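You operate a simulated robot arm through the tools that you are given. There is no shell and no other tool. Be economical: measure what you need, move in short steps, check, and stop when the job is done.

Carry out the task below with a simulated robot arm. There is one attempt and no reset: what you move stays moved.

TASK
Switch on fast freeze and put the plums from the cool box in the freezer basket.
Fine: Shut the freezer lid.
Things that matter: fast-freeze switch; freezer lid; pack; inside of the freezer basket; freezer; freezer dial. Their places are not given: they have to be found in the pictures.

It is judged by the outcome, as a careful person would: the job done as asked, and still so three seconds after it is handed in. It fails if anything else is knocked over, pushed out of place, dropped, spilled or broken. A push-on lid holds only when it is set on centred and level and pressed home; a screw cap is set on level and turned clockwise until tight.

THE ROBOT
A 7-joint arm with a two-finger parallel gripper, fixed in place. Base frame: the origin is at the foot of the arm, x ahead of it, y to its left, z up; the work surface is at about z = 850. Lengths are in mm, angles in degrees, forces in N, time in s.
With the tool pointing down near the work surface it reaches from about 340 to 740 mm from the base axis. Its first joint turns from -115.0 to 115.0 degrees. Payload 3.91 kg.
The TCP is the grasp point between the finger pads, 30 mm short of the fingertips. In the tool frame z runs along the fingers and y along their closing line. The gripper opens to 110 mm. The fingers are 20 mm wide and 10 mm thick; the gripper's body (48 by 112 mm) begins 55 mm behind the TCP.
Orientation is told as [roll, pitch, yaw] about the base's x, y, z axes, in that order, counted from this pose: with the fingers straight down and closing along the base's y, the tool's x points along the base's -x, its y along +y and its z along -z.

THE INTERFACE
- The arm moves only by the tool step_arm. Its argument "rows" is a list that holds one entry, the list of rows, each a list of 7 numbers: the shift along the tool's x, y, z in mm, then the turn, a rotation vector about the tool's x, y, z in degrees, then the closure in counts, from 0 (fully open) to 255 (shut). In form: [[[tx, ty, tz, ax, ay, az, jaw], ...]]. A call has 1 to 10 rows; each row shifts and turns the commanded pose from where the row before left it, along the tool's axes as they then stand. Rows are played at 5 a second. More than 50 mm and 8.6 degrees between two rows, or a gripper value outside its range, and nothing of the call is played. Where a pose cannot be reached the arm comes as near as it can. A force on the tool above 40 N (or 10 N above the force at the start of the call, whichever is more), or a blocked arm, ends the call early, and 0.2 s more pass. Each finger travels about 108 mm/s and halts on what it meets, pressing with about 37 N; the grip force reading is that of the motor and also rises with nothing between the fingers. The clock runs only during rows and for 0.2 s after the last one: add rows that do not move to give the fingers time. The reply holds the time, the measured pose of the TCP, the force on the tool along the base axes, the opening and the grip force, in the units named above and with some noise.
- Cameras (640 x 400 px; columns grow to the right, rows downward): "scene" is fixed at [35.8, -648.4, 1387.1]; the picture's right is [0.55, -0.84, 0.00], its down [-0.67, -0.44, -0.60] and it looks along [0.50, 0.33, -0.80] (base axes); focal length 214 px, centre (320, 200). "wrist" rides on the gripper at [-36, 0, -57] in the tool frame; the picture's right is [0.00, -1.00, 0.00], its down [0.97, 0.00, -0.24] and it looks along [0.24, 0.00, 0.97] (tool axes); focal length 218 px, centre (320, 200).
- get_image(camera): a new picture of that camera. The clock stands still meanwhile.
- move_column(by): slides the trunk up (or, below 0, down) by that many mm; the arm rides with it, the base frame stays. It gives what a move gives, with no picture.
- probe_pixels(camera, pixels): for up to 12 pixels [column, row] of the newest picture of that camera ("zoom" is the newest enlarged one), the place [x, y, z] in the base frame of the surface seen there, good to about 3 mm, but the place of the scene camera against the robot may be out by one fixed shift of up to 18 mm in any direction. The clock stands still meanwhile.
- close_up(camera, box): a new picture of the part [left, top, right, bottom] of that camera's present view, enlarged. The clock stands still meanwhile.
- close_job(): hands the job in; it is judged then, once.

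Keep the steps short. Do not move on a guess: measure, check each grasp and each placing, and mend mistakes. In all there are 80 turns and 46 pictures (those below and enlarged ones count). Leave the gripper open and the arm clear of the work at the hand-in unless told otherwise, and finish with a single line.

The tools are called after "Emit:" by a JSON object that holds its "method" and its "body". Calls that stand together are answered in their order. step_arm: Moves the arm, as the interface text tells. Its arguments: {"type":"object","properties":{"rows":{"type":"array"}},"required":["rows"]} The other tools are called the same way: move_column (by) slides the trunk up or down; get_image (camera) takes a picture; probe_pixels (camera, pixels) gives the place of the surface under pixels of a picture; close_up (camera, box) takes an enlarged picture of a part of a camera's view; close_job () hands the job in.

At the start:

```text
time_s: 0.0
tool_pos: [402.1, -365.6, 1481.8]
tcp_rot: [0.0, 0.0, -0.1]
wrist_force: [0.5, -0.4, 0.7]
width: 110.1
grasp_force: 0.0
trunk travel left (down, up): [-800.0, 190.0]
```

scene: 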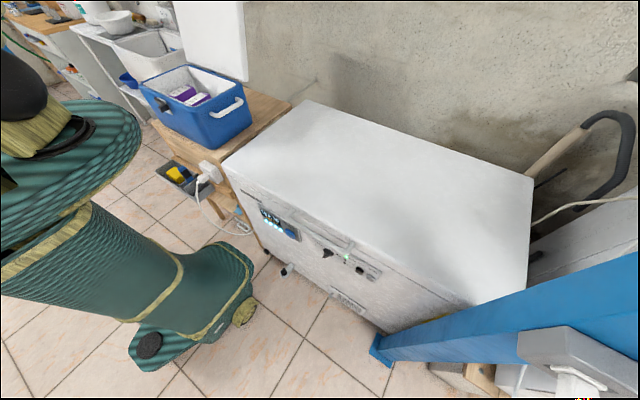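
wrist: 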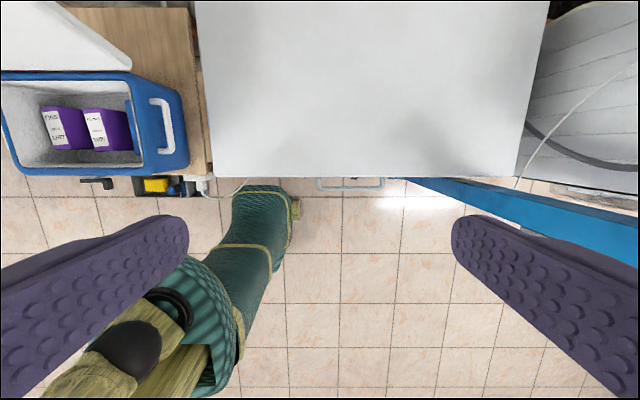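

I see a chest freezer with a closed lid, a front panel with controls, and a blue cool box with purple packs. I'll enlarge the panel and the cool box first.

Emit:
{"method": "close_up", "body": {"camera": "scene", "box": [230, 180, 410, 320]}}

Emit:
{"method": "close_up", "body": {"camera": "wrist", "box": [0, 60, 220, 200]}}

Emit:
{"method": "probe_pixels", "body": {"camera": "scene", "pixels": [[305, 102], [228, 165], [532, 180], [524, 298], [285, 228], [346, 258], [327, 252], [362, 270], [380, 180], [346, 300], [285, 269], [345, 270]]}}

Emit:
{"method": "probe_pixels", "body": {"camera": "wrist", "pixels": [[65, 128], [105, 128], [52, 128], [95, 128], [162, 127], [185, 127], [100, 75], [80, 172], [200, 170], [530, 172], [350, 182], [20, 120]]}}

```text
2.86 times, centred on (320, 250) of scene
```

zoom: 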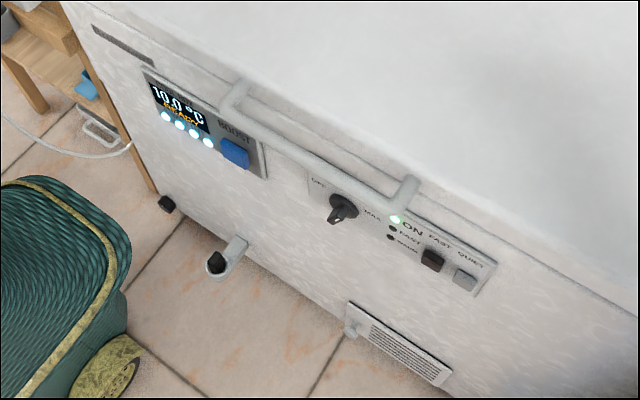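

```text
2.86 times, centred on (110, 130) of wrist
```

zoom: 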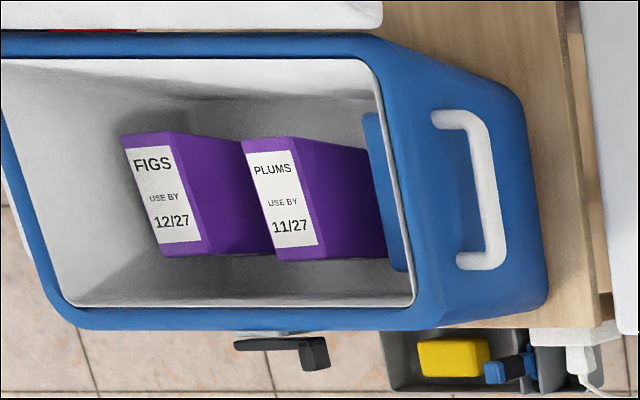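

```text
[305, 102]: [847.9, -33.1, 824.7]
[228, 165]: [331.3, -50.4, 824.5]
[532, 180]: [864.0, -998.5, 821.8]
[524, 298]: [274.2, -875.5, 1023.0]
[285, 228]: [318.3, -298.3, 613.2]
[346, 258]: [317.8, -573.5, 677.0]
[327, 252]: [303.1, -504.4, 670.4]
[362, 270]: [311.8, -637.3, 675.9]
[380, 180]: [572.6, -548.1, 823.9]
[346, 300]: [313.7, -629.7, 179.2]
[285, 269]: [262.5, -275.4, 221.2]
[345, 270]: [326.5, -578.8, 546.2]
```

```text
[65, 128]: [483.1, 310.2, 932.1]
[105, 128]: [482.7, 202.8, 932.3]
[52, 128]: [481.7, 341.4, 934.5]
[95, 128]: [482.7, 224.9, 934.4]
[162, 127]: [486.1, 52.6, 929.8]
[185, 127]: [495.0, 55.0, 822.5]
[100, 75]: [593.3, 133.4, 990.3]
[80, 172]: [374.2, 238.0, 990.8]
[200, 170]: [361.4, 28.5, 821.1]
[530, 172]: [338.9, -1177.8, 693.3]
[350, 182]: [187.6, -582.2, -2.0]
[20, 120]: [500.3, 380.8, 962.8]
```

The label PLUMS is on the right-hand pack (nearer the freezer). Now I enlarge the control panel more.

Emit:
{"method": "close_up", "body": {"camera": "scene", "box": [310, 230, 380, 290]}}

Emit:
{"method": "close_up", "body": {"camera": "scene", "box": [250, 195, 320, 245]}}

```text
6.67 times, centred on (345, 260) of scene
```

zoom: 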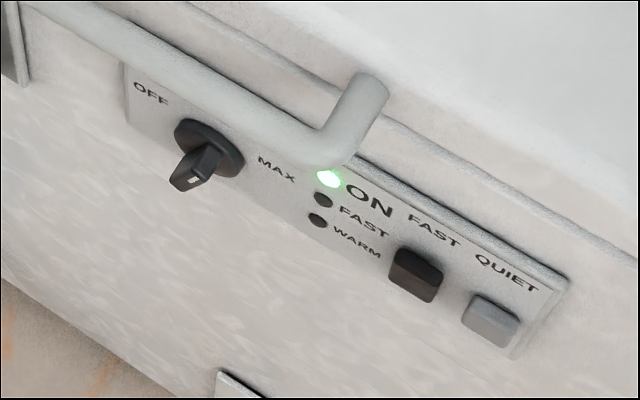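

```text
8.00 times, centred on (285, 220) of scene
```

zoom: 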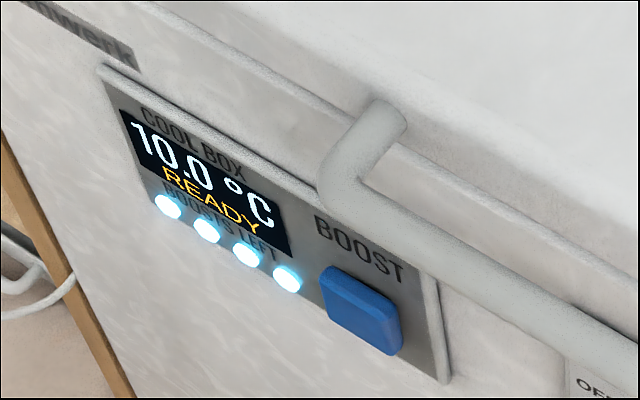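

FAST is the dark rocker at about scene (359.5, 271); the BOOST button belongs to the cool box and I leave it alone. Now I'll measure the switch, handle, lid seam and the blue beam.

Emit:
{"method": "probe_pixels", "body": {"camera": "scene", "pixels": [[359.5, 271], [359, 268], [360, 273], [370.5, 278], [356, 265], [351.5, 245], [345, 252], [320, 237], [300, 222], [298, 213], [365, 253], [376, 277]]}}

Emit:
{"method": "probe_pixels", "body": {"camera": "scene", "pixels": [[400, 345], [450, 330], [500, 310], [380, 362], [600, 280], [560, 330], [620, 330], [470, 355], [330, 237], [335, 241], [310, 229], [420, 284]]}}

Emit:
{"method": "get_image", "body": {"camera": "scene"}}

```text
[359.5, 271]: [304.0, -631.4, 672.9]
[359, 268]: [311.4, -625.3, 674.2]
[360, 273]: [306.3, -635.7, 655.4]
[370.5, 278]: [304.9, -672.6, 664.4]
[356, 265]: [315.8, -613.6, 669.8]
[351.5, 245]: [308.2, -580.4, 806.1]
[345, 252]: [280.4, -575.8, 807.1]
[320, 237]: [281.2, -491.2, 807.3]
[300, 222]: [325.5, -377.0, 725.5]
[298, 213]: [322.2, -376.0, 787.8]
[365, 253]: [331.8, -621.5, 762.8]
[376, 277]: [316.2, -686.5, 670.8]
```

```text
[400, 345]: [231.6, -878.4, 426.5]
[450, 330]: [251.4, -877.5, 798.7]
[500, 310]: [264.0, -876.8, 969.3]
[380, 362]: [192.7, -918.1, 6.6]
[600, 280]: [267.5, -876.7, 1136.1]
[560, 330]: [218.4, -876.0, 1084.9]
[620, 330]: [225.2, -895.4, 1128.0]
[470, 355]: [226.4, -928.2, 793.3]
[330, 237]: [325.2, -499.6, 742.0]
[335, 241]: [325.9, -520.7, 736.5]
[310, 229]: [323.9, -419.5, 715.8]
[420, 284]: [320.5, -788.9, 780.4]
```

```text
39 pictures are left
```

scene: 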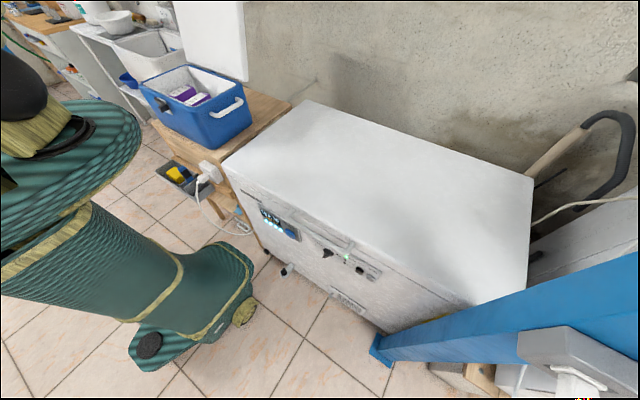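

The post (blue) is at y≈-877, so I stay clear of it. Handle bar: x≈280, z≈807, y≈-375…-580. I lower the trunk 300 mm and look with the wrist camera for calibration.

Emit:
{"method": "move_column", "body": {"by": -300}}

```text
time_s: 3.0
tool_pos: [401.5, -365.8, 1182.6]
tcp_rot: [0.0, 0.0, -0.1]
wrist_force: [0.5, -0.3, 1.2]
width: 109.9
grasp_force: 0.1
trunk travel left (down, up): [-500.0, 490.0]
```

Back off from the freezer to x≈200, y≈-520 with the tool down, then look.

Emit:
{"method": "step_arm", "body": {"rows": [[[33, -26, 0, 0, 0, 0, 0], [33, -26, 0, 0, 0, 0, 0], [33, -26, 0, 0, 0, 0, 0], [33, -26, 0, 0, 0, 0, 0], [33, -26, 0, 0, 0, 0, 0], [33, -26, 0, 0, 0, 0, 0]]]}}

Emit:
{"method": "get_image", "body": {"camera": "wrist"}}

```text
time_s: 4.4
tool_pos: [214.2, -459.3, 1190.4]
tcp_rot: [-0.3, -0.2, -0.1]
wrist_force: [-0.2, 1.0, 0.6]
width: 110.4
grasp_force: 0.0
out of reach, approached as far as the arm can: row 4, 5, 6
trunk travel left (down, up): [-500.0, 490.0]
```

```text
38 pictures are left
```

wrist: 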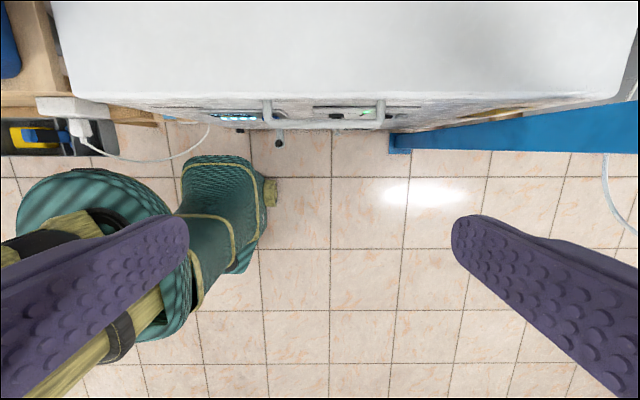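

I measure the handle and lid edges with the wrist camera to find the scene camera's shift.

Emit:
{"method": "probe_pixels", "body": {"camera": "wrist", "pixels": [[325, 125], [300, 125], [360, 125], [268, 112], [380, 112], [384, 118], [264, 118], [81, 92], [55, 3], [605, 96], [637, 5], [325, 60]]}}

Emit:
{"method": "close_up", "body": {"camera": "wrist", "box": [200, 85, 440, 145]}}

```text
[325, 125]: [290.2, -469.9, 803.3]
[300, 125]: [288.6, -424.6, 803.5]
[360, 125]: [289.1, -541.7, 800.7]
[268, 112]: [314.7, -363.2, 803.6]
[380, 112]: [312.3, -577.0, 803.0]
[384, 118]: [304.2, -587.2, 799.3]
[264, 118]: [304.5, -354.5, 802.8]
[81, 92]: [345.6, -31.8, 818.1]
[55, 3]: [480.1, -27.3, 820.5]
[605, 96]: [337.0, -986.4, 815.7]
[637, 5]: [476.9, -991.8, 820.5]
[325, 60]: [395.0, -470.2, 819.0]
```

```text
2.67 times, centred on (320, 115) of wrist
```

zoom: 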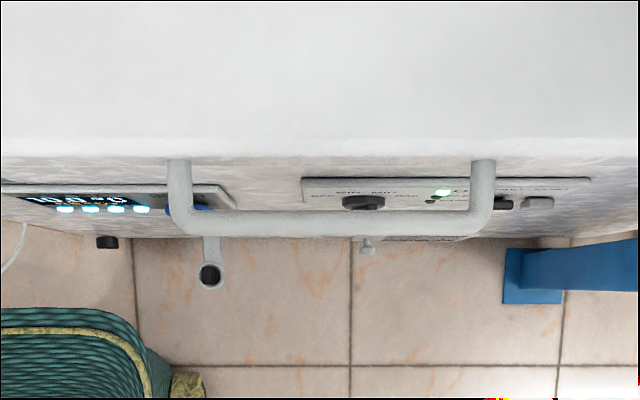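

The scene camera is off by roughly (+9, +8, -4) mm. The arm is high relative to its shoulder here, so I lower it in front of the freezer with the tool still pointing down, and close the fingers.

Emit:
{"method": "step_arm", "body": {"rows": [[[0, 0, 45, 0, 0, 0, 255], [0, 0, 45, 0, 0, 0, 255], [0, 0, 45, 0, 0, 0, 255], [0, 0, 45, 0, 0, 0, 255], [0, 0, 45, 0, 0, 0, 255]]]}}

Emit:
{"method": "probe_pixels", "body": {"camera": "wrist", "pixels": [[388.6, 116.5], [390, 116], [386, 116.5], [402, 116], [350, 117], [366, 112], [340, 112], [394, 112.5]]}}

```text
time_s: 5.6
tool_pos: [217.5, -461.5, 956.0]
tcp_rot: [0.1, 0.1, 0.0]
wrist_force: [-0.5, 0.3, -0.2]
width: 0.0
grasp_force: 36.6
trunk travel left (down, up): [-500.0, 490.0]
```

```text
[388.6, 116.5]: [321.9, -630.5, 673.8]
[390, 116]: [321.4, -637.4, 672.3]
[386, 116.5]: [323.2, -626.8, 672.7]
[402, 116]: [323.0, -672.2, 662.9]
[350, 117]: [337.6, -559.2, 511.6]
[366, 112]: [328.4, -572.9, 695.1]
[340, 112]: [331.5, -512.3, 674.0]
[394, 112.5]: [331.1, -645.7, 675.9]
```

The FAST switch is around (314…320, -631, 664). I tilt the tool to point at the freezer (+x), in place.

Emit:
{"method": "step_arm", "body": {"rows": [[[0, 0, 0, 0, -8.2, 0, 255], [0, 0, 0, 0, -8.2, 0, 255], [0, 0, 0, 0, -8.2, 0, 255], [0, 0, 0, 0, -8.2, 0, 255], [0, 0, 0, 0, -8.2, 0, 255], [0, 0, 0, 0, -8.2, 0, 255]]]}}

```text
time_s: 7.0
tool_pos: [219.0, -462.4, 957.9]
tcp_rot: [-0.1, -49.4, -0.1]
wrist_force: [0.0, 0.1, 1.1]
width: 0.2
grasp_force: 36.8
trunk travel left (down, up): [-500.0, 490.0]
```

Emit:
{"method": "step_arm", "body": {"rows": [[[0, 0, 0, 0, -8.2, 0, 255], [0, 0, 0, 0, -8.2, 0, 255], [0, 0, 0, 0, -8.2, 0, 255], [0, 0, 0, 0, -8.2, 0, 255], [0, 0, 0, 0, -7.8, 0, 255]]]}}

```text
time_s: 8.2
tool_pos: [217.8, -464.0, 959.1]
tcp_rot: [-29.2, -89.9, 29.3]
wrist_force: [-0.1, -0.1, -0.6]
width: 0.0
grasp_force: 37.4
trunk travel left (down, up): [-500.0, 490.0]
```

Horizontal now. Move down and right to y≈-631, z≈664, keeping x≈218 (tips at 248, clear of the handle at 283).

Emit:
{"method": "step_arm", "body": {"rows": [[[0, -42, 0, 0, 0, 0, 255], [0, -42, 0, 0, 0, 0, 255], [0, -42, 0, 0, 0, 0, 255], [0, -42, 0, 0, 0, 0, 255], [48, 0, 0, 0, 0, 0, 255], [48, 0, 0, 0, 0, 0, 255], [48, 0, 0, 0, 0, 0, 255], [48, 0, 0, 0, 0, 0, 255], [48, 0, 0, 0, 0, 0, 255], [48, 0, 0, 0, 0, 0, 255]]]}}

Emit:
{"method": "get_image", "body": {"camera": "wrist"}}

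Emit:
{"method": "get_image", "body": {"camera": "scene"}}

```text
time_s: 10.4
tool_pos: [218.3, -629.9, 667.3]
tcp_rot: [-16.3, -89.8, 16.1]
wrist_force: [-1.1, -0.1, 0.6]
width: 0.0
grasp_force: 37.3
trunk travel left (down, up): [-500.0, 490.0]
```

```text
36 pictures are left
```

wrist: 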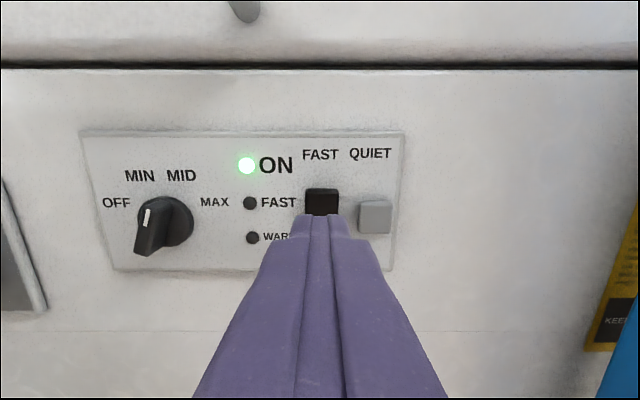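

```text
35 pictures are left
```

scene: 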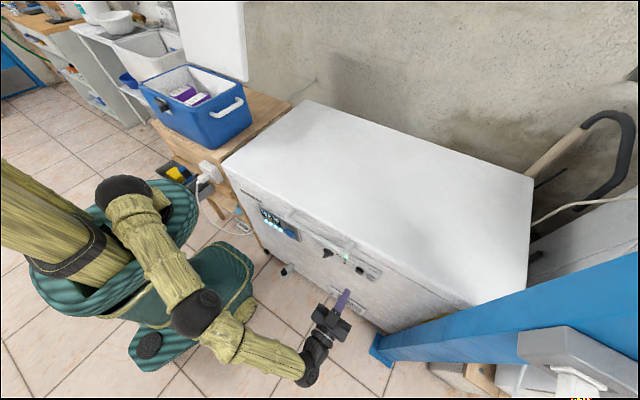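

The fingers point right at the FAST switch at (322, 202). Probe its face.

Emit:
{"method": "probe_pixels", "body": {"camera": "wrist", "pixels": [[322, 190], [322, 200], [322, 210], [308, 205], [336, 205], [375, 205], [375, 230], [300, 240], [420, 240], [250, 203]]}}

Emit:
{"method": "close_up", "body": {"camera": "wrist", "box": [230, 140, 410, 260]}}

```text
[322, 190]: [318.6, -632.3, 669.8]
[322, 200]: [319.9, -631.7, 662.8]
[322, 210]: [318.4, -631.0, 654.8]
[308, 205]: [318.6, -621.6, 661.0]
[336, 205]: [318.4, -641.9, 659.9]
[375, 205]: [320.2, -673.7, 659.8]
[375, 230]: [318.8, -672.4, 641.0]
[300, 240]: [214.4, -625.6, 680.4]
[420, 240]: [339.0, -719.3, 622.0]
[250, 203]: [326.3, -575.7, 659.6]
```

```text
3.33 times, centred on (320, 200) of wrist
```

zoom: 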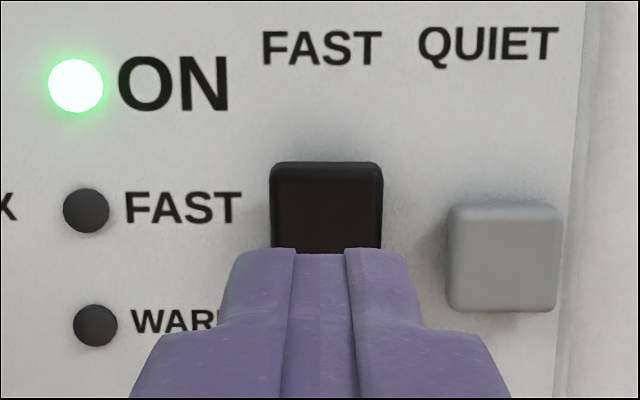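

Switch face at x≈319, centre about (-631, 657). Align by 10 mm down, 1 mm right, advance to just short, then press in small steps.

Emit:
{"method": "step_arm", "body": {"rows": [[[10, -1, 20, 0, 0, 0, 255], [0, 0, 25, 0, 0, 0, 255], [0, 0, 18, 0, 0, 0, 255], [0, 0, 5, 0, 0, 0, 255], [0, 0, 3, 0, 0, 0, 255], [0, 0, 3, 0, 0, 0, 255], [0, 0, 2, 0, 0, 0, 255]]]}}

Emit:
{"method": "get_image", "body": {"camera": "wrist"}}

```text
time_s: 12.0
tool_pos: [291.2, -632.1, 659.9]
tcp_rot: [-32.6, -89.9, 32.4]
wrist_force: [-15.8, 7.2, 3.6]
width: 0.1
grasp_force: 37.2
trunk travel left (down, up): [-500.0, 490.0]
```

```text
33 pictures are left
```

wrist: 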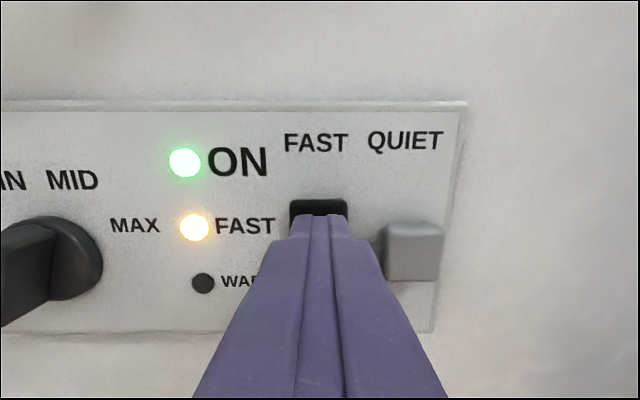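

The FAST light is lit amber. Back straight off 75 mm and check it stays lit.

Emit:
{"method": "step_arm", "body": {"rows": [[[0, 0, -15, 0, 0, 0, 255], [0, 0, -30, 0, 0, 0, 255], [0, 0, -35, 0, 0, 0, 255], [0, 0, 0, 0, 0, 0, 255]]]}}

Emit:
{"method": "close_up", "body": {"camera": "wrist", "box": [80, 120, 420, 300]}}

```text
time_s: 13.0
tool_pos: [211.8, -633.2, 661.1]
tcp_rot: [3.1, -89.8, -3.2]
wrist_force: [0.6, 0.5, -0.6]
width: 0.0
grasp_force: 37.2
trunk travel left (down, up): [-500.0, 490.0]
```

```text
1.88 times, centred on (250, 210) of wrist
```

zoom: 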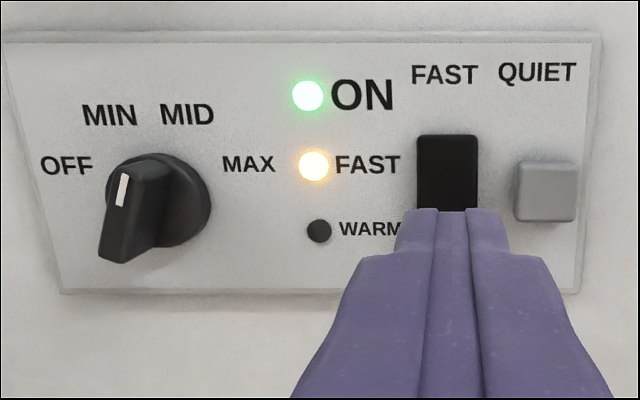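

Fast freeze stays lit. Next the lid. Plan: jaw vertical, cage the handle bar, and swing it up along the hinge arc. First raise the trunk 300 mm for reach (tool is clear of the handle), then roll the tool 90° about its axis.

Emit:
{"method": "move_column", "body": {"by": 300}}

Emit:
{"method": "step_arm", "body": {"rows": [[[0, 0, 0, 0, 0, 8.5, 255], [0, 0, 0, 0, 0, 8.5, 255], [0, 0, 0, 0, 0, 8.5, 255], [0, 0, 0, 0, 0, 8.5, 255], [0, 0, 0, 0, 0, 8.5, 255], [0, 0, 0, 0, 0, 8.5, 255], [0, 0, 0, 0, 0, 8.5, 255], [0, 0, 0, 0, 0, 8.5, 255], [0, 0, 0, 0, 0, 8.5, 255], [0, 0, 0, 0, 0, 8.5, 255]]]}}

```text
time_s: 16.0
tool_pos: [212.6, -632.7, 960.4]
tcp_rot: [3.7, -89.9, -3.9]
wrist_force: [-0.2, 0.2, 0.0]
width: 0.0
grasp_force: 37.3
trunk travel left (down, up): [-800.0, 190.0]
```

```text
time_s: 18.2
tool_pos: [213.1, -633.2, 959.8]
tcp_rot: [89.7, -4.9, -89.9]
wrist_force: [1.0, -0.1, 0.5]
width: 0.3
grasp_force: 36.8
trunk travel left (down, up): [-800.0, 190.0]
```

Finish the roll, open the jaw to ~50 mm, and move to the handle's height at y≈-410, staying at x≈205.

Emit:
{"method": "step_arm", "body": {"rows": [[[0, 0, -8, 0, 0, 5, 139], [45, 0, 0, 0, 0, 0, 139], [45, 0, 0, 0, 0, 0, 139], [45, 0, 0, 0, 0, 0, 139], [45, 0, 0, 0, 0, 0, 139], [43, 0, 0, 0, 0, 0, 139], [0, -45, 0, 0, 0, 0, 139], [0, -45, 0, 0, 0, 0, 139], [0, -45, 0, 0, 0, 0, 139], [0, -28, 0, 0, 0, 0, 139]]]}}

Emit:
{"method": "get_image", "body": {"camera": "wrist"}}

Emit:
{"method": "get_image", "body": {"camera": "scene"}}

```text
time_s: 20.4
tool_pos: [207.4, -411.1, 797.9]
tcp_rot: [89.8, -0.1, -89.9]
wrist_force: [-0.1, -0.2, -0.6]
width: 50.0
grasp_force: 0.1
trunk travel left (down, up): [-800.0, 190.0]
```

```text
31 pictures are left
```

wrist: 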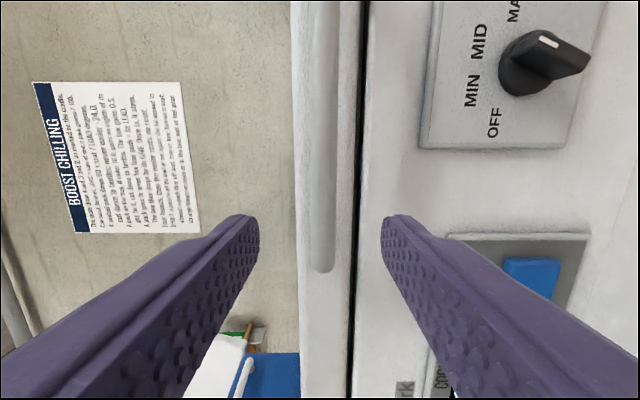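

```text
30 pictures are left
```

scene: 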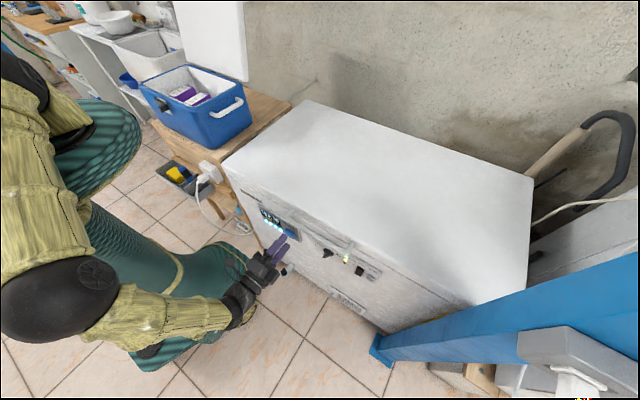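

The bar runs vertically in this view at column 325, between the fingers. I'll probe it and read the notice on the wall.

Emit:
{"method": "probe_pixels", "body": {"camera": "wrist", "pixels": [[325, 100], [325, 200], [325, 240], [325, 268], [317, 200], [333, 200], [345, 200], [358, 200], [305, 200], [325, 290], [262, 375], [380, 120]]}}

Emit:
{"method": "close_up", "body": {"camera": "wrist", "box": [30, 70, 210, 240]}}

```text
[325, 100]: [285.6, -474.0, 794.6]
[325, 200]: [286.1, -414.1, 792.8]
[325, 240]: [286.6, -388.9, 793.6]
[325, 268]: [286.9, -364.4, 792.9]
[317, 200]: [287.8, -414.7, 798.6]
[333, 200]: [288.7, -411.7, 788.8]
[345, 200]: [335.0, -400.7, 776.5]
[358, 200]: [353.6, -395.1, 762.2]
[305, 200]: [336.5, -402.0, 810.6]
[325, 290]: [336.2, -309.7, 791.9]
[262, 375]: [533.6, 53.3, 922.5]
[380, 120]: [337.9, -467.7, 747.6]
```

```text
2.35 times, centred on (120, 155) of wrist
```

zoom: 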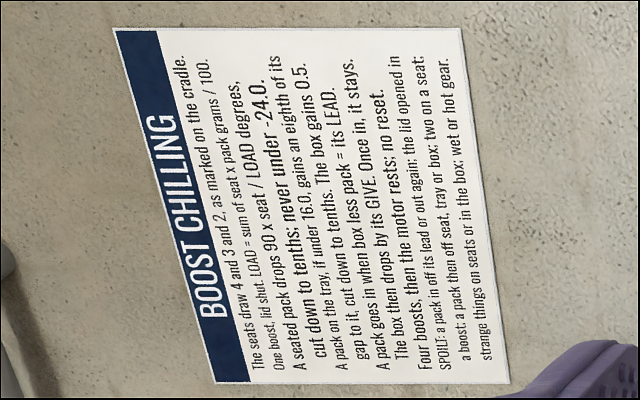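

The notice is about the cool box's boosts and isn't needed here. Bar centre is about (293, 794), ⌀14. Move in to cage it and close to a 22 mm gap.

Emit:
{"method": "step_arm", "body": {"rows": [[[10, -4, 25, 0, 0, 0, 139], [0, 0, 25, 0, 0, 0, 139], [0, 0, 24, 0, 0, 0, 139], [0, 0, 0, 0, 0, 0, 204], [0, 0, 0, 0, 0, 0, 204]]]}}

Emit:
{"method": "close_up", "body": {"camera": "wrist", "box": [160, 100, 480, 300]}}

```text
time_s: 21.6
tool_pos: [278.0, -400.5, 795.5]
tcp_rot: [89.8, 0.1, -90.0]
wrist_force: [-0.2, 0.3, -0.4]
width: 22.0
grasp_force: 0.1
trunk travel left (down, up): [-800.0, 190.0]
```

```text
2.00 times, centred on (320, 200) of wrist
```

zoom: 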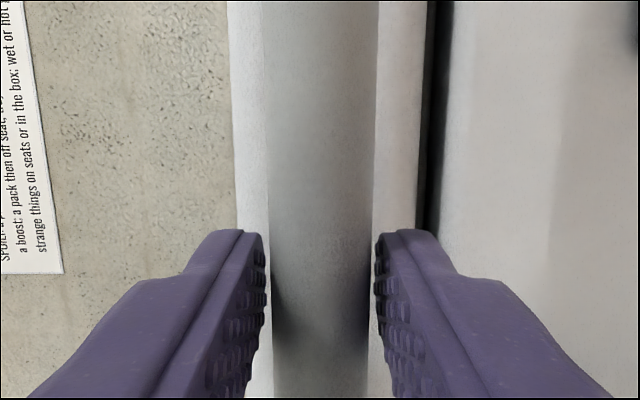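

The bar is nicely caged. Start lifting slowly on the hinge arc.

Emit:
{"method": "step_arm", "body": {"rows": [[[0, 6, 1, 0.5, 0, 0, 204], [0, 10, 0.5, 1, 0, 0, 204], [0, 10, 0.5, 1, 0, 0, 204], [0, 15, 0.9, 1.5, 0, 0, 204], [0, 0, 0, 0, 0, 0, 204]]]}}

Emit:
{"method": "get_image", "body": {"camera": "wrist"}}

```text
time_s: 22.8
tool_pos: [282.8, -399.3, 834.4]
tcp_rot: [85.8, 0.0, -89.9]
wrist_force: [1.0, -0.4, -1.1]
width: 22.4
grasp_force: 0.8
trunk travel left (down, up): [-800.0, 190.0]
```

```text
27 pictures are left
```

wrist: 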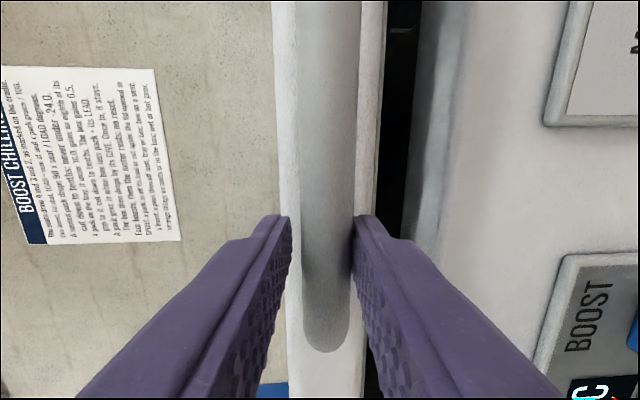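

The lid is opening with almost no force. Continue the arc, 3° per row.

Emit:
{"method": "step_arm", "body": {"rows": [[[0, 30.4, 1.8, 3, 0, 0, 204], [0, 30.4, 1.8, 3, 0, 0, 204], [0, 30.4, 1.8, 3, 0, 0, 204], [0, 30.4, 1.8, 3, 0, 0, 204], [0, 0, 0, 0, 0, 0, 204]]]}}

Emit:
{"method": "get_image", "body": {"camera": "wrist"}}

```text
time_s: 24.0
tool_pos: [309.0, -400.9, 951.5]
tcp_rot: [73.8, 0.0, -90.0]
wrist_force: [0.5, 0.5, -0.1]
width: 22.0
grasp_force: 0.0
trunk travel left (down, up): [-800.0, 190.0]
```

```text
26 pictures are left
```

wrist: 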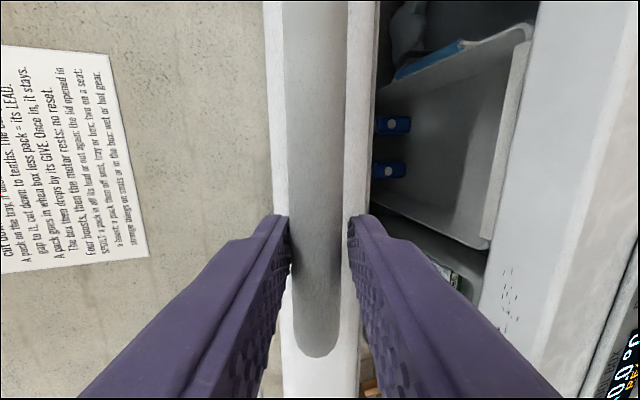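

Tracking well; the basket is visible inside. Continue.

Emit:
{"method": "step_arm", "body": {"rows": [[[0, 30.4, 1.8, 3, 0, 0, 204], [0, 30.4, 1.8, 3, 0, 0, 204], [0, 30.4, 1.8, 3, 0, 0, 204], [0, 30.4, 1.8, 3, 0, 0, 204], [0, 30.4, 1.8, 3, 0, 0, 204], [0, 30.4, 1.8, 3, 0, 0, 204], [0, 30.4, 1.8, 3, 0, 0, 204], [0, 0, 0, 0, 0, 0, 204]]]}}

Emit:
{"method": "get_image", "body": {"camera": "wrist"}}

```text
time_s: 25.8
tool_pos: [407.0, -399.7, 1139.3]
tcp_rot: [52.8, 0.0, -90.0]
wrist_force: [1.1, -0.3, 1.0]
width: 22.6
grasp_force: 0.1
trunk travel left (down, up): [-800.0, 190.0]
```

```text
25 pictures are left
```

wrist: 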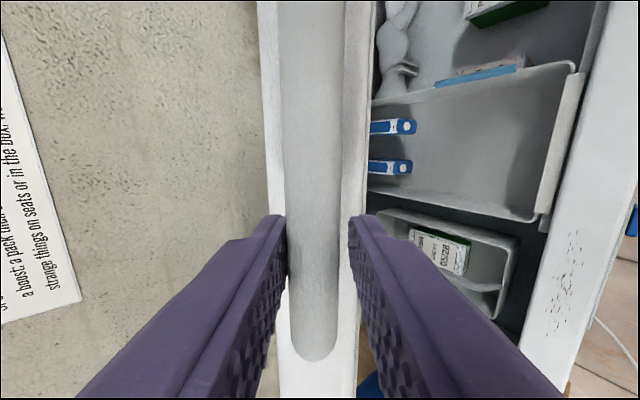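

Emit:
{"method": "step_arm", "body": {"rows": [[[0, 30.4, 1.8, 3, 0, 0, 204], [0, 30.4, 1.8, 3, 0, 0, 204], [0, 30.4, 1.8, 3, 0, 0, 204], [0, 30.4, 1.8, 3, 0, 0, 204], [0, 30.4, 1.8, 3, 0, 0, 204], [0, 30.4, 1.8, 3, 0, 0, 204], [0, 30.4, 1.8, 3, 0, 0, 204], [0, 0, 0, 0, 0, 0, 204]]]}}

Emit:
{"method": "get_image", "body": {"camera": "wrist"}}

```text
time_s: 27.6
tool_pos: [569.7, -398.0, 1278.8]
tcp_rot: [31.7, 0.1, -90.1]
wrist_force: [1.6, 0.1, -0.1]
width: 22.7
grasp_force: 1.1
trunk travel left (down, up): [-800.0, 190.0]
```

```text
24 pictures are left
```

wrist: 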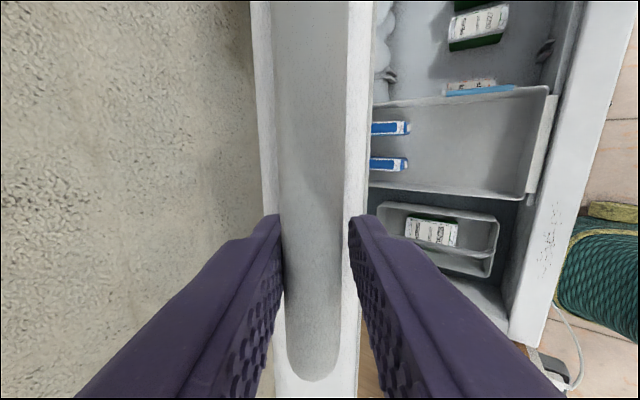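

58° open. The bar is now near the rear finger, fine. Continue another 12°.

Emit:
{"method": "step_arm", "body": {"rows": [[[0, 30.4, 1.8, 3, 0, 0, 204], [0, 30.4, 1.8, 3, 0, 0, 204], [0, 30.4, 1.8, 3, 0, 0, 204], [0, 30.4, 1.8, 3, 0, 0, 204], [0, 0, 0, 0, 0, 0, 204]]]}}

Emit:
{"method": "get_image", "body": {"camera": "wrist"}}

Emit:
{"method": "get_image", "body": {"camera": "scene"}}

```text
time_s: 28.4
tool_pos: [634.2, -395.6, 1299.7]
tcp_rot: [22.3, 1.5, -90.5]
wrist_force: [-2.4, 2.0, 11.6]
width: 22.7
grasp_force: 1.2
out of reach, approached as far as the arm can: row 3
trunk travel left (down, up): [-800.0, 190.0]
stopped in row 3: the force on the tool passed its limit (the readings are from after the stop); the commanded pose is now the measured one
```

```text
23 pictures are left
```

wrist: 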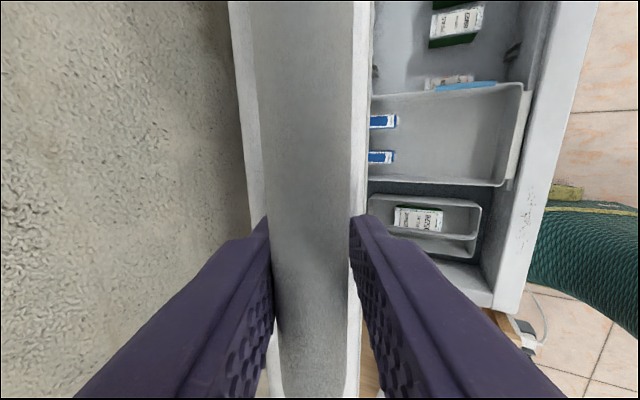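

```text
22 pictures are left
```

scene: 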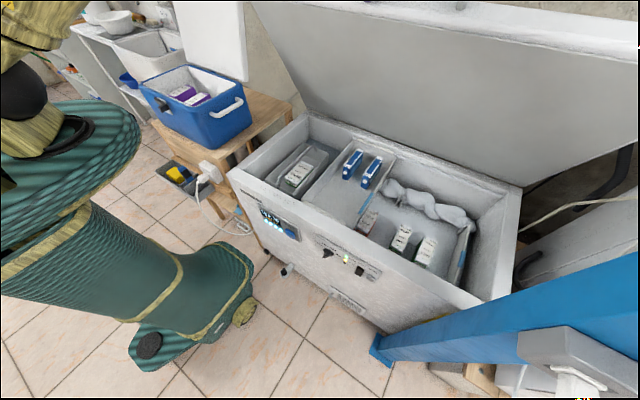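

The lid is about 67° open and the arm is at its reach limit. To test if the lid holds by itself, open the jaw a bit around the bar and wait: the lower finger would still catch it.

Emit:
{"method": "step_arm", "body": {"rows": [[[0, 0, 0, 0, 0, 0, 180], [0, 0, 0, 0, 0, 0, 153], [0, 0, -5, 0, 0, 0, 120], [0, 0, 0, 0, 0, 0, 120], [0, 0, 0, 0, 0, 0, 120], [0, 0, 0, 0, 0, 0, 120]]]}}

Emit:
{"method": "get_image", "body": {"camera": "wrist"}}

```text
time_s: 29.8
tool_pos: [632.5, -397.3, 1299.4]
tcp_rot: [21.9, 1.9, -90.6]
wrist_force: [1.0, 3.1, 3.9]
width: 59.3
grasp_force: 1.2
trunk travel left (down, up): [-800.0, 190.0]
```

```text
21 pictures are left
```

wrist: 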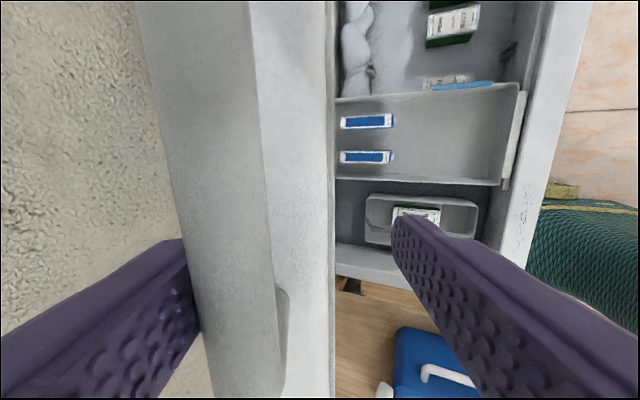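

The bar followed the rear finger, so the lid seems to carry on opening by itself. Open the jaw fully, give it a second, and check.

Emit:
{"method": "step_arm", "body": {"rows": [[[0, 0, 0, 0, 0, 0, 60], [0, 0, 0, 0, 0, 0, 0], [0, 0, 0, 0, 0, 0, 0], [0, 0, 0, 0, 0, 0, 0], [0, 0, 0, 0, 0, 0, 0], [0, 0, 0, 0, 0, 0, 0]]]}}

Emit:
{"method": "get_image", "body": {"camera": "wrist"}}

```text
time_s: 31.2
tool_pos: [632.1, -396.7, 1300.0]
tcp_rot: [22.2, 1.9, -90.5]
wrist_force: [-2.4, -1.4, 2.0]
width: 109.7
grasp_force: 0.0
trunk travel left (down, up): [-800.0, 190.0]
```

```text
20 pictures are left
```

wrist: 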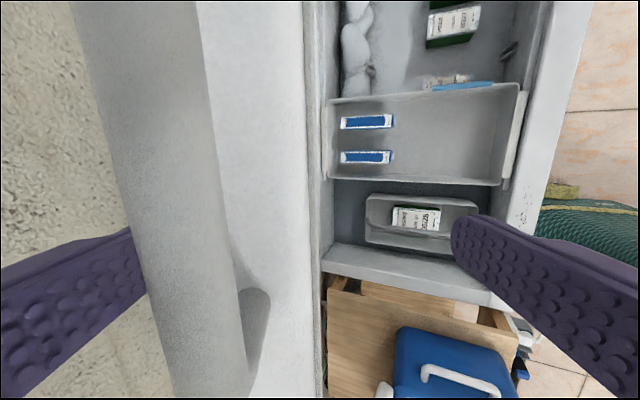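

The lid opens on its own. I withdraw the tool along its axis, away from the bar, then look at the scene.

Emit:
{"method": "step_arm", "body": {"rows": [[[0, 0, -25, 0, 0, 0, 0], [0, 0, -35, 0, 0, 0, 0], [0, -20, -40, 0, 0, 0, 0], [0, -40, 0, 0, 0, 0, 0], [0, -40, 0, 0, 0, 0, 0], [0, -45, 0, 0, 0, 0, 0]]]}}

Emit:
{"method": "get_image", "body": {"camera": "scene"}}

```text
time_s: 32.6
tool_pos: [459.4, -395.7, 1340.1]
tcp_rot: [22.2, 1.7, -90.5]
wrist_force: [-0.5, -0.6, 0.5]
width: 110.0
grasp_force: 0.0
trunk travel left (down, up): [-800.0, 190.0]
```

```text
19 pictures are left
```

scene: 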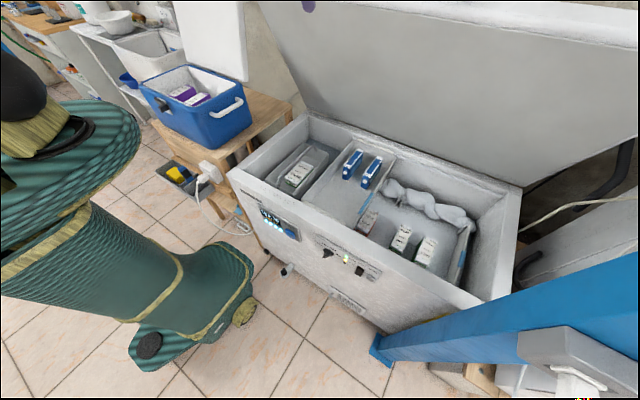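

Look closely at the inside of the freezer, and measure the lid's angle.

Emit:
{"method": "close_up", "body": {"camera": "scene", "box": [230, 100, 480, 260]}}

Emit:
{"method": "probe_pixels", "body": {"camera": "scene", "pixels": [[320, 90], [290, 50], [262, 5], [450, 30], [400, 100], [480, 120], [312, 112], [353, 165], [372, 172], [338, 195], [330, 210], [395, 158]]}}

```text
2.50 times, centred on (355, 180) of scene
```

zoom: 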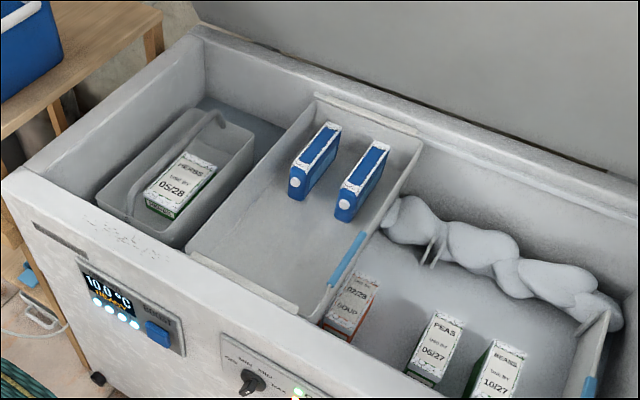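

```text
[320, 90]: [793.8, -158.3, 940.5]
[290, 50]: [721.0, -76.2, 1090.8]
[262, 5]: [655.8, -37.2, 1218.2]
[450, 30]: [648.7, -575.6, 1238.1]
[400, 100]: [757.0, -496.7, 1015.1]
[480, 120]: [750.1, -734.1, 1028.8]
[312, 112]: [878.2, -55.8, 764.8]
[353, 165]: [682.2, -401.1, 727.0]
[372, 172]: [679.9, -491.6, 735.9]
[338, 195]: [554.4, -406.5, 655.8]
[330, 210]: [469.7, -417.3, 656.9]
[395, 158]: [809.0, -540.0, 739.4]
```

The lid rests open at about 64°. The hanging basket (with two blue ice packs at its back) has room in front. Now swing over to the cool box, turning the tool straight down with the jaw closing along y.

Emit:
{"method": "step_arm", "body": {"rows": [[[0, 0, 0, 7.4, 0, 0, 0], [0, 0, 0, 7.4, 0, 0, 0], [0, 0, 0, 7.4, 0, 0, 0], [45, 0, 0, 0, 0, -8.2, 0], [44.5, 6.4, 0, 0, 0, -8.2, 0], [43.2, 12.7, 0, 0, 0, -8.2, 0], [40.9, 18.7, 0, 0, 0, -8.2, 0], [37.8, 24.4, 0, 0, 0, -8.2, 0], [34, 29.5, 0, 0, 0, -8.2, 0], [29.4, 34.1, 0, 0, 0, -8.2, 0]]]}}

Emit:
{"method": "step_arm", "body": {"rows": [[[24.2, 37.9, 0, 0, 0, -8.2, 0], [18.6, 41, 0, 0, 0, -8.2, 0], [12.6, 43.2, 0, 0, 0, -8.2, 0], [6.3, 44.6, 0, 0, 0, -8, 0], [0, 45, 0, 0, 0, 0, 0], [0, 45, 0, 0, 0, 0, 0], [-16, 33, 30, 0, 0, 0, 0], [0, 0, 45, 0, 0, 0, 0], [0, 0, 45, 0, 0, 0, 0]]]}}

Emit:
{"method": "get_image", "body": {"camera": "wrist"}}

```text
time_s: 34.8
tool_pos: [463.7, -78.6, 1347.8]
tcp_rot: [1.2, 1.1, -33.0]
wrist_force: [-0.2, 0.4, 0.0]
width: 109.8
grasp_force: 0.1
trunk travel left (down, up): [-800.0, 190.0]
```

```text
time_s: 36.8
tool_pos: [486.2, 223.5, 1233.8]
tcp_rot: [1.8, 0.2, -0.5]
wrist_force: [0.0, -0.2, -0.5]
width: 110.2
grasp_force: 0.0
trunk travel left (down, up): [-800.0, 190.0]
```

```text
17 pictures are left
```

wrist: 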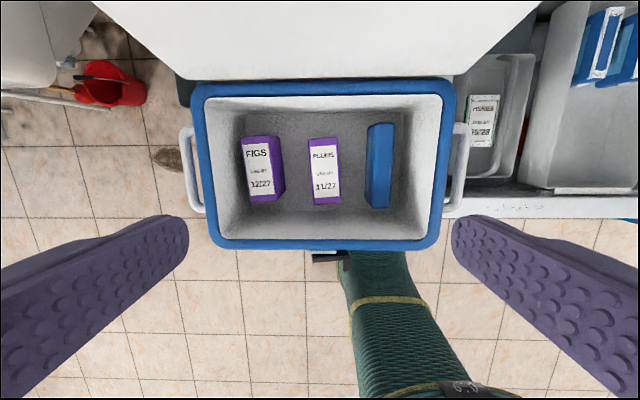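

Probe the plums pack, its neighbours, the box rim and the white object behind.

Emit:
{"method": "probe_pixels", "body": {"camera": "wrist", "pixels": [[325, 170], [312, 170], [337, 170], [325, 143], [325, 200], [280, 170], [372, 165], [355, 170], [295, 180], [210, 160], [450, 160], [330, 60]]}}

Emit:
{"method": "close_up", "body": {"camera": "wrist", "box": [200, 80, 450, 250]}}

```text
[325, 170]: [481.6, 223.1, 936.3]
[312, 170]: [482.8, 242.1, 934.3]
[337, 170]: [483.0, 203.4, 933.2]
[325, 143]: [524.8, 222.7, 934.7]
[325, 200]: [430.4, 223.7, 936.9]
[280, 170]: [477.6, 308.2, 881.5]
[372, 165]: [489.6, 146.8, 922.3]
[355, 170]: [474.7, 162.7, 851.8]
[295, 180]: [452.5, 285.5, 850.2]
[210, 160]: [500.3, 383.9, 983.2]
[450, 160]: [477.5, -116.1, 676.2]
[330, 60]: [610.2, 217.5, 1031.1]
```

```text
2.35 times, centred on (325, 165) of wrist
```

zoom: 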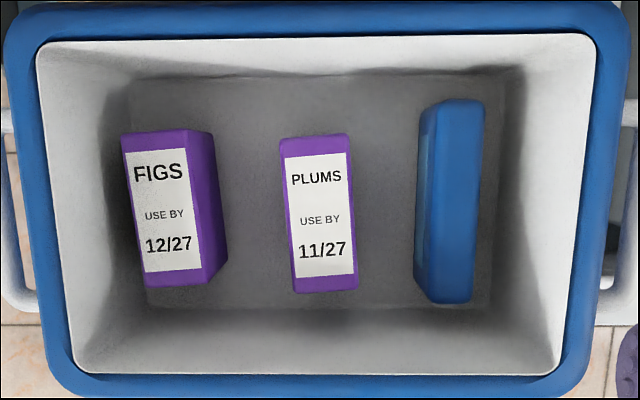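

Plums: top z 935, floor ~851, about 47 mm wide in y, centre (478, 225), turned ~4.5°. Align and descend to just above with an 80 mm opening.

Emit:
{"method": "step_arm", "body": {"rows": [[[8, 1.5, 30, 1.8, 0, 0, 70], [0, 0, 45, 0, 0, -4.2, 70], [0, 0, 45, 0, 0, 0, 70], [0, 0, 45, 0, 0, 0, 70], [0, 0, 45, 0, 0, 0, 70]]]}}

Emit:
{"method": "get_image", "body": {"camera": "wrist"}}

```text
time_s: 38.0
tool_pos: [477.5, 230.0, 1025.9]
tcp_rot: [0.0, 0.2, 3.8]
wrist_force: [0.1, 0.2, 1.0]
width: 79.7
grasp_force: 0.0
trunk travel left (down, up): [-800.0, 190.0]
```

```text
15 pictures are left
```

wrist: 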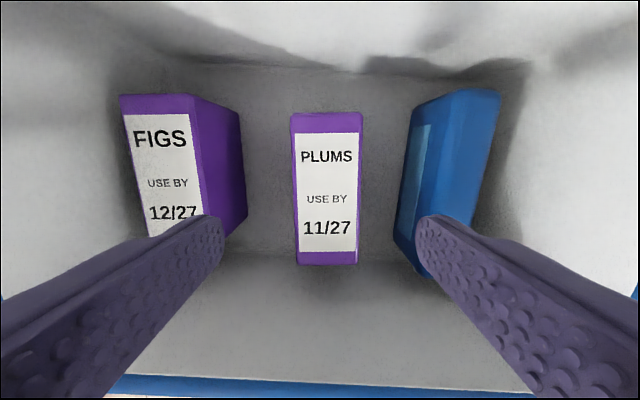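

Pack is centred at column 326; shift 4 mm to -y and descend to z≈908.

Emit:
{"method": "step_arm", "body": {"rows": [[[0, -4, 38, 0, 0, 0, 70], [0, 0, 40, 0, 0, 0, 70], [0, 0, 30, 0, 0, 0, 70], [0, 0, 10, 0, 0, 0, 70], [0, 0, 0, 0, 0, 0, 160], [0, 0, 0, 0, 0, 0, 255], [0, 0, 0, 0, 0, 0, 255], [0, 0, 0, 0, 0, 0, 255]]]}}

```text
time_s: 39.8
tool_pos: [477.2, 224.2, 908.8]
tcp_rot: [-0.1, 0.2, 3.8]
wrist_force: [1.3, 0.9, 0.3]
width: 47.8
grasp_force: 36.6
trunk travel left (down, up): [-800.0, 190.0]
```

Gripped at 47.8 mm width, as expected. Lift straight up and check.

Emit:
{"method": "step_arm", "body": {"rows": [[[0, 0, -15, 0, 0, 0, 255], [0, 0, -30, 0, 0, 0, 255], [0, 0, -45, 0, 0, 0, 255], [0, 0, -45, 0, 0, 0, 255], [0, 0, -45, 0, 0, 0, 255], [0, 0, -45, 0, 0, 0, 255]]]}}

Emit:
{"method": "get_image", "body": {"camera": "wrist"}}

```text
time_s: 41.2
tool_pos: [473.4, 223.2, 1133.1]
tcp_rot: [0.0, 0.2, 3.6]
wrist_force: [-0.8, 0.1, -2.4]
width: 48.0
grasp_force: 36.6
trunk travel left (down, up): [-800.0, 190.0]
```

```text
14 pictures are left
```

wrist: 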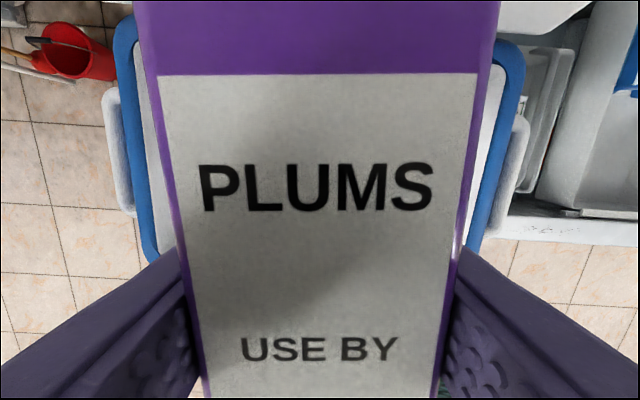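

The plums are held firmly. Carry them across toward the basket at this height (x≈473 stays well in front of the open lid).

Emit:
{"method": "step_arm", "body": {"rows": [[[0, 0, 0, 0, 0, 3.6, 255], [0, -45, 0, 0, 0, 0, 255], [0, -45, 0, 0, 0, 0, 255], [0, -45, 0, 0, 0, 0, 255], [0, -45, 0, 0, 0, 0, 255], [0, -45, 0, 0, 0, 0, 255], [0, -45, 0, 0, 0, 0, 255], [0, -45, 0, 0, 0, 0, 255], [0, -45, 0, 0, 0, 0, 255], [0, -45, 0, 0, 0, 0, 255]]]}}

Emit:
{"method": "step_arm", "body": {"rows": [[[0, -45, 0, 0, 0, 0, 255], [0, -45, 0, 0, 0, 0, 255], [0, -45, 0, 0, 0, 0, 255], [0, -45, 0, 0, 0, 0, 255], [0, -30, 0, 0, 0, 0, 255], [0, 0, 0, 0, 0, 0, 255]]]}}

Emit:
{"method": "get_image", "body": {"camera": "wrist"}}

Emit:
{"method": "get_image", "body": {"camera": "scene"}}

```text
time_s: 43.4
tool_pos: [477.2, -185.1, 1135.7]
tcp_rot: [0.0, 0.2, 0.0]
wrist_force: [0.2, -0.5, -2.3]
width: 47.8
grasp_force: 37.2
trunk travel left (down, up): [-800.0, 190.0]
```

```text
time_s: 44.8
tool_pos: [474.5, -395.6, 1136.3]
tcp_rot: [0.0, 0.3, 0.1]
wrist_force: [0.3, 0.9, -2.7]
width: 47.8
grasp_force: 37.4
trunk travel left (down, up): [-800.0, 190.0]
```

```text
13 pictures are left
```

wrist: 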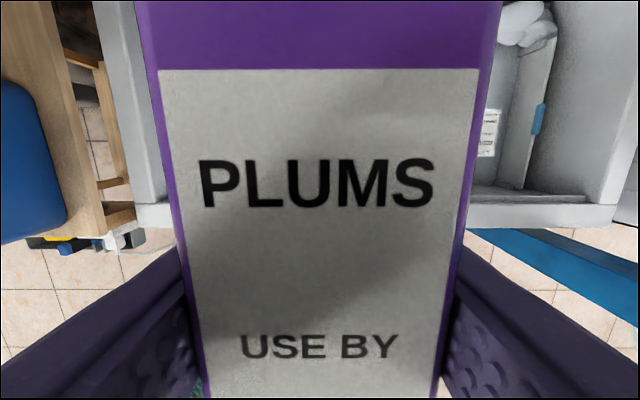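

```text
12 pictures are left
```

scene: 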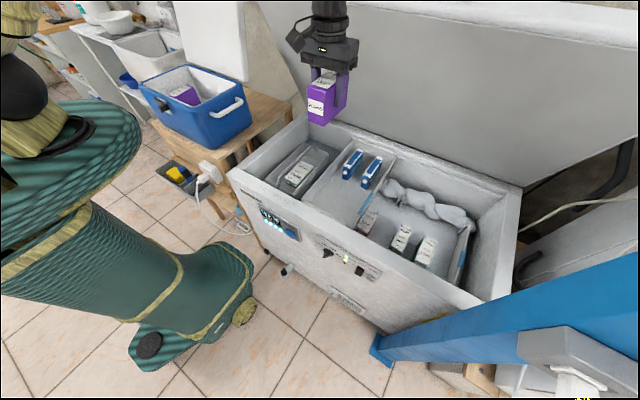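

The pack blocks the wrist view, so I use the scene camera; I probe basket walls, floor, and the FAST lamp (known at 326, -576, 660) for the camera's shift.

Emit:
{"method": "probe_pixels", "body": {"camera": "scene", "pixels": [[345.5, 260], [327.8, 170], [310, 190], [341, 188], [365, 196], [383, 172], [363, 205], [345, 225], [325, 213], [335, 178], [350, 200], [318, 206]]}}

Emit:
{"method": "close_up", "body": {"camera": "scene", "box": [290, 135, 400, 235]}}

```text
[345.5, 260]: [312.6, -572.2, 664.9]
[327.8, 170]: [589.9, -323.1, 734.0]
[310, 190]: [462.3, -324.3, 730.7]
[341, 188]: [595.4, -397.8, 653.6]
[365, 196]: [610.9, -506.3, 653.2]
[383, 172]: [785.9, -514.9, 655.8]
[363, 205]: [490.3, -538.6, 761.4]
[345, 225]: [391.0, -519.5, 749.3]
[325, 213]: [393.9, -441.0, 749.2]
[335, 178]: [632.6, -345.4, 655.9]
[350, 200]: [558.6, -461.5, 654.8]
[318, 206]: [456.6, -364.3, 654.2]
```

```text
4.00 times, centred on (345, 185) of scene
```

zoom: 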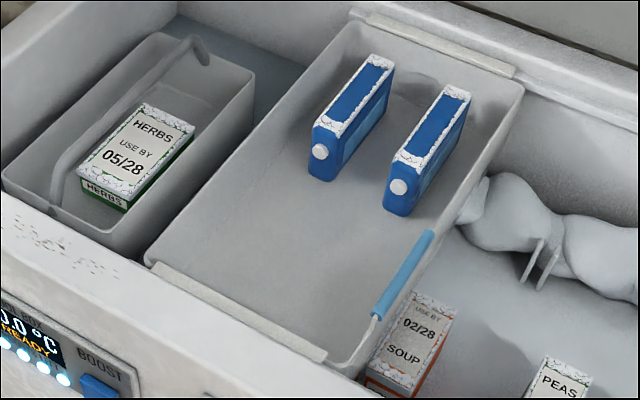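

Camera shift is (+13.5, -3.5, -5), so the basket's inside is y ≈ -330…-530, front wall x≈407, floor z≈650, ice packs from x≈640. I'll set the pack at (512, -430). Line up and descend to z≈820.

Emit:
{"method": "step_arm", "body": {"rows": [[[-38, -17, 0, 0, 0, 0, 255], [0, -17, 40, 0, 0, 0, 255], [0, 0, 45, 0, 0, 0, 255], [0, 0, 45, 0, 0, 0, 255], [0, 0, 45, 0, 0, 0, 255], [0, 0, 45, 0, 0, 0, 255], [0, 0, 45, 0, 0, 0, 255], [0, 0, 45, 0, 0, 0, 255], [0, 0, 0, 0, 0, 0, 255]]]}}

Emit:
{"method": "get_image", "body": {"camera": "scene"}}

```text
time_s: 46.8
tool_pos: [513.0, -428.8, 826.1]
tcp_rot: [-0.1, 0.2, 0.1]
wrist_force: [-0.6, -1.0, -2.1]
width: 47.7
grasp_force: 37.0
trunk travel left (down, up): [-800.0, 190.0]
```

```text
10 pictures are left
```

scene: 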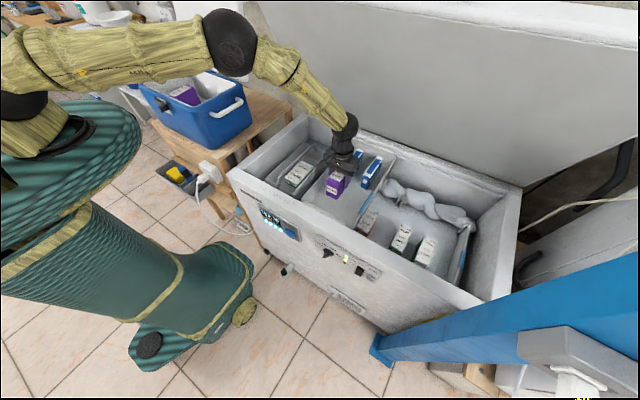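

On line over the basket's front part, well clear of walls. Lower to z≈712, softly at the end.

Emit:
{"method": "step_arm", "body": {"rows": [[[0, 0, 40, 0, 0, 0, 255], [0, 0, 40, 0, 0, 0, 255], [0, 0, 22, 0, 0, 0, 255], [0, 0, 8, 0, 0, 0, 255], [0, 0, 3, 0, 0, 0, 255], [0, 0, 2, 0, 0, 0, 255], [0, 0, 0, 0, 0, 0, 255]]]}}

```text
time_s: 48.4
tool_pos: [513.7, -427.4, 711.6]
tcp_rot: [0.0, 0.1, 0.0]
wrist_force: [0.7, 0.1, 4.1]
width: 47.7
grasp_force: 37.1
trunk travel left (down, up): [-800.0, 190.0]
```

The vertical force flipped from -2 to +4 N: the pack is touching the basket floor. Release gently to 80 mm and lift out.

Emit:
{"method": "step_arm", "body": {"rows": [[[0, 0, 0, 0, 0, 0, 130], [0, 0, 0, 0, 0, 0, 80], [0, 0, 0, 0, 0, 0, 80], [0, 0, -20, 0, 0, 0, 80], [0, 0, -45, 0, 0, 0, 80], [0, 0, -45, 0, 0, 0, 80], [0, 0, -45, 0, 0, 0, 80], [0, 0, -45, 0, 0, 0, 80], [0, 0, -45, 0, 0, 0, 80]]]}}

Emit:
{"method": "get_image", "body": {"camera": "wrist"}}

```text
time_s: 50.4
tool_pos: [512.0, -422.9, 954.8]
tcp_rot: [0.0, 0.1, 0.1]
wrist_force: [0.4, 0.2, 0.0]
width: 75.7
grasp_force: 0.0
trunk travel left (down, up): [-800.0, 190.0]
```

```text
9 pictures are left
```

wrist: 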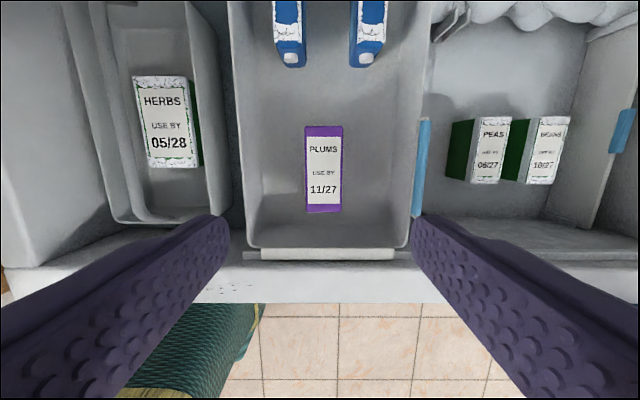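

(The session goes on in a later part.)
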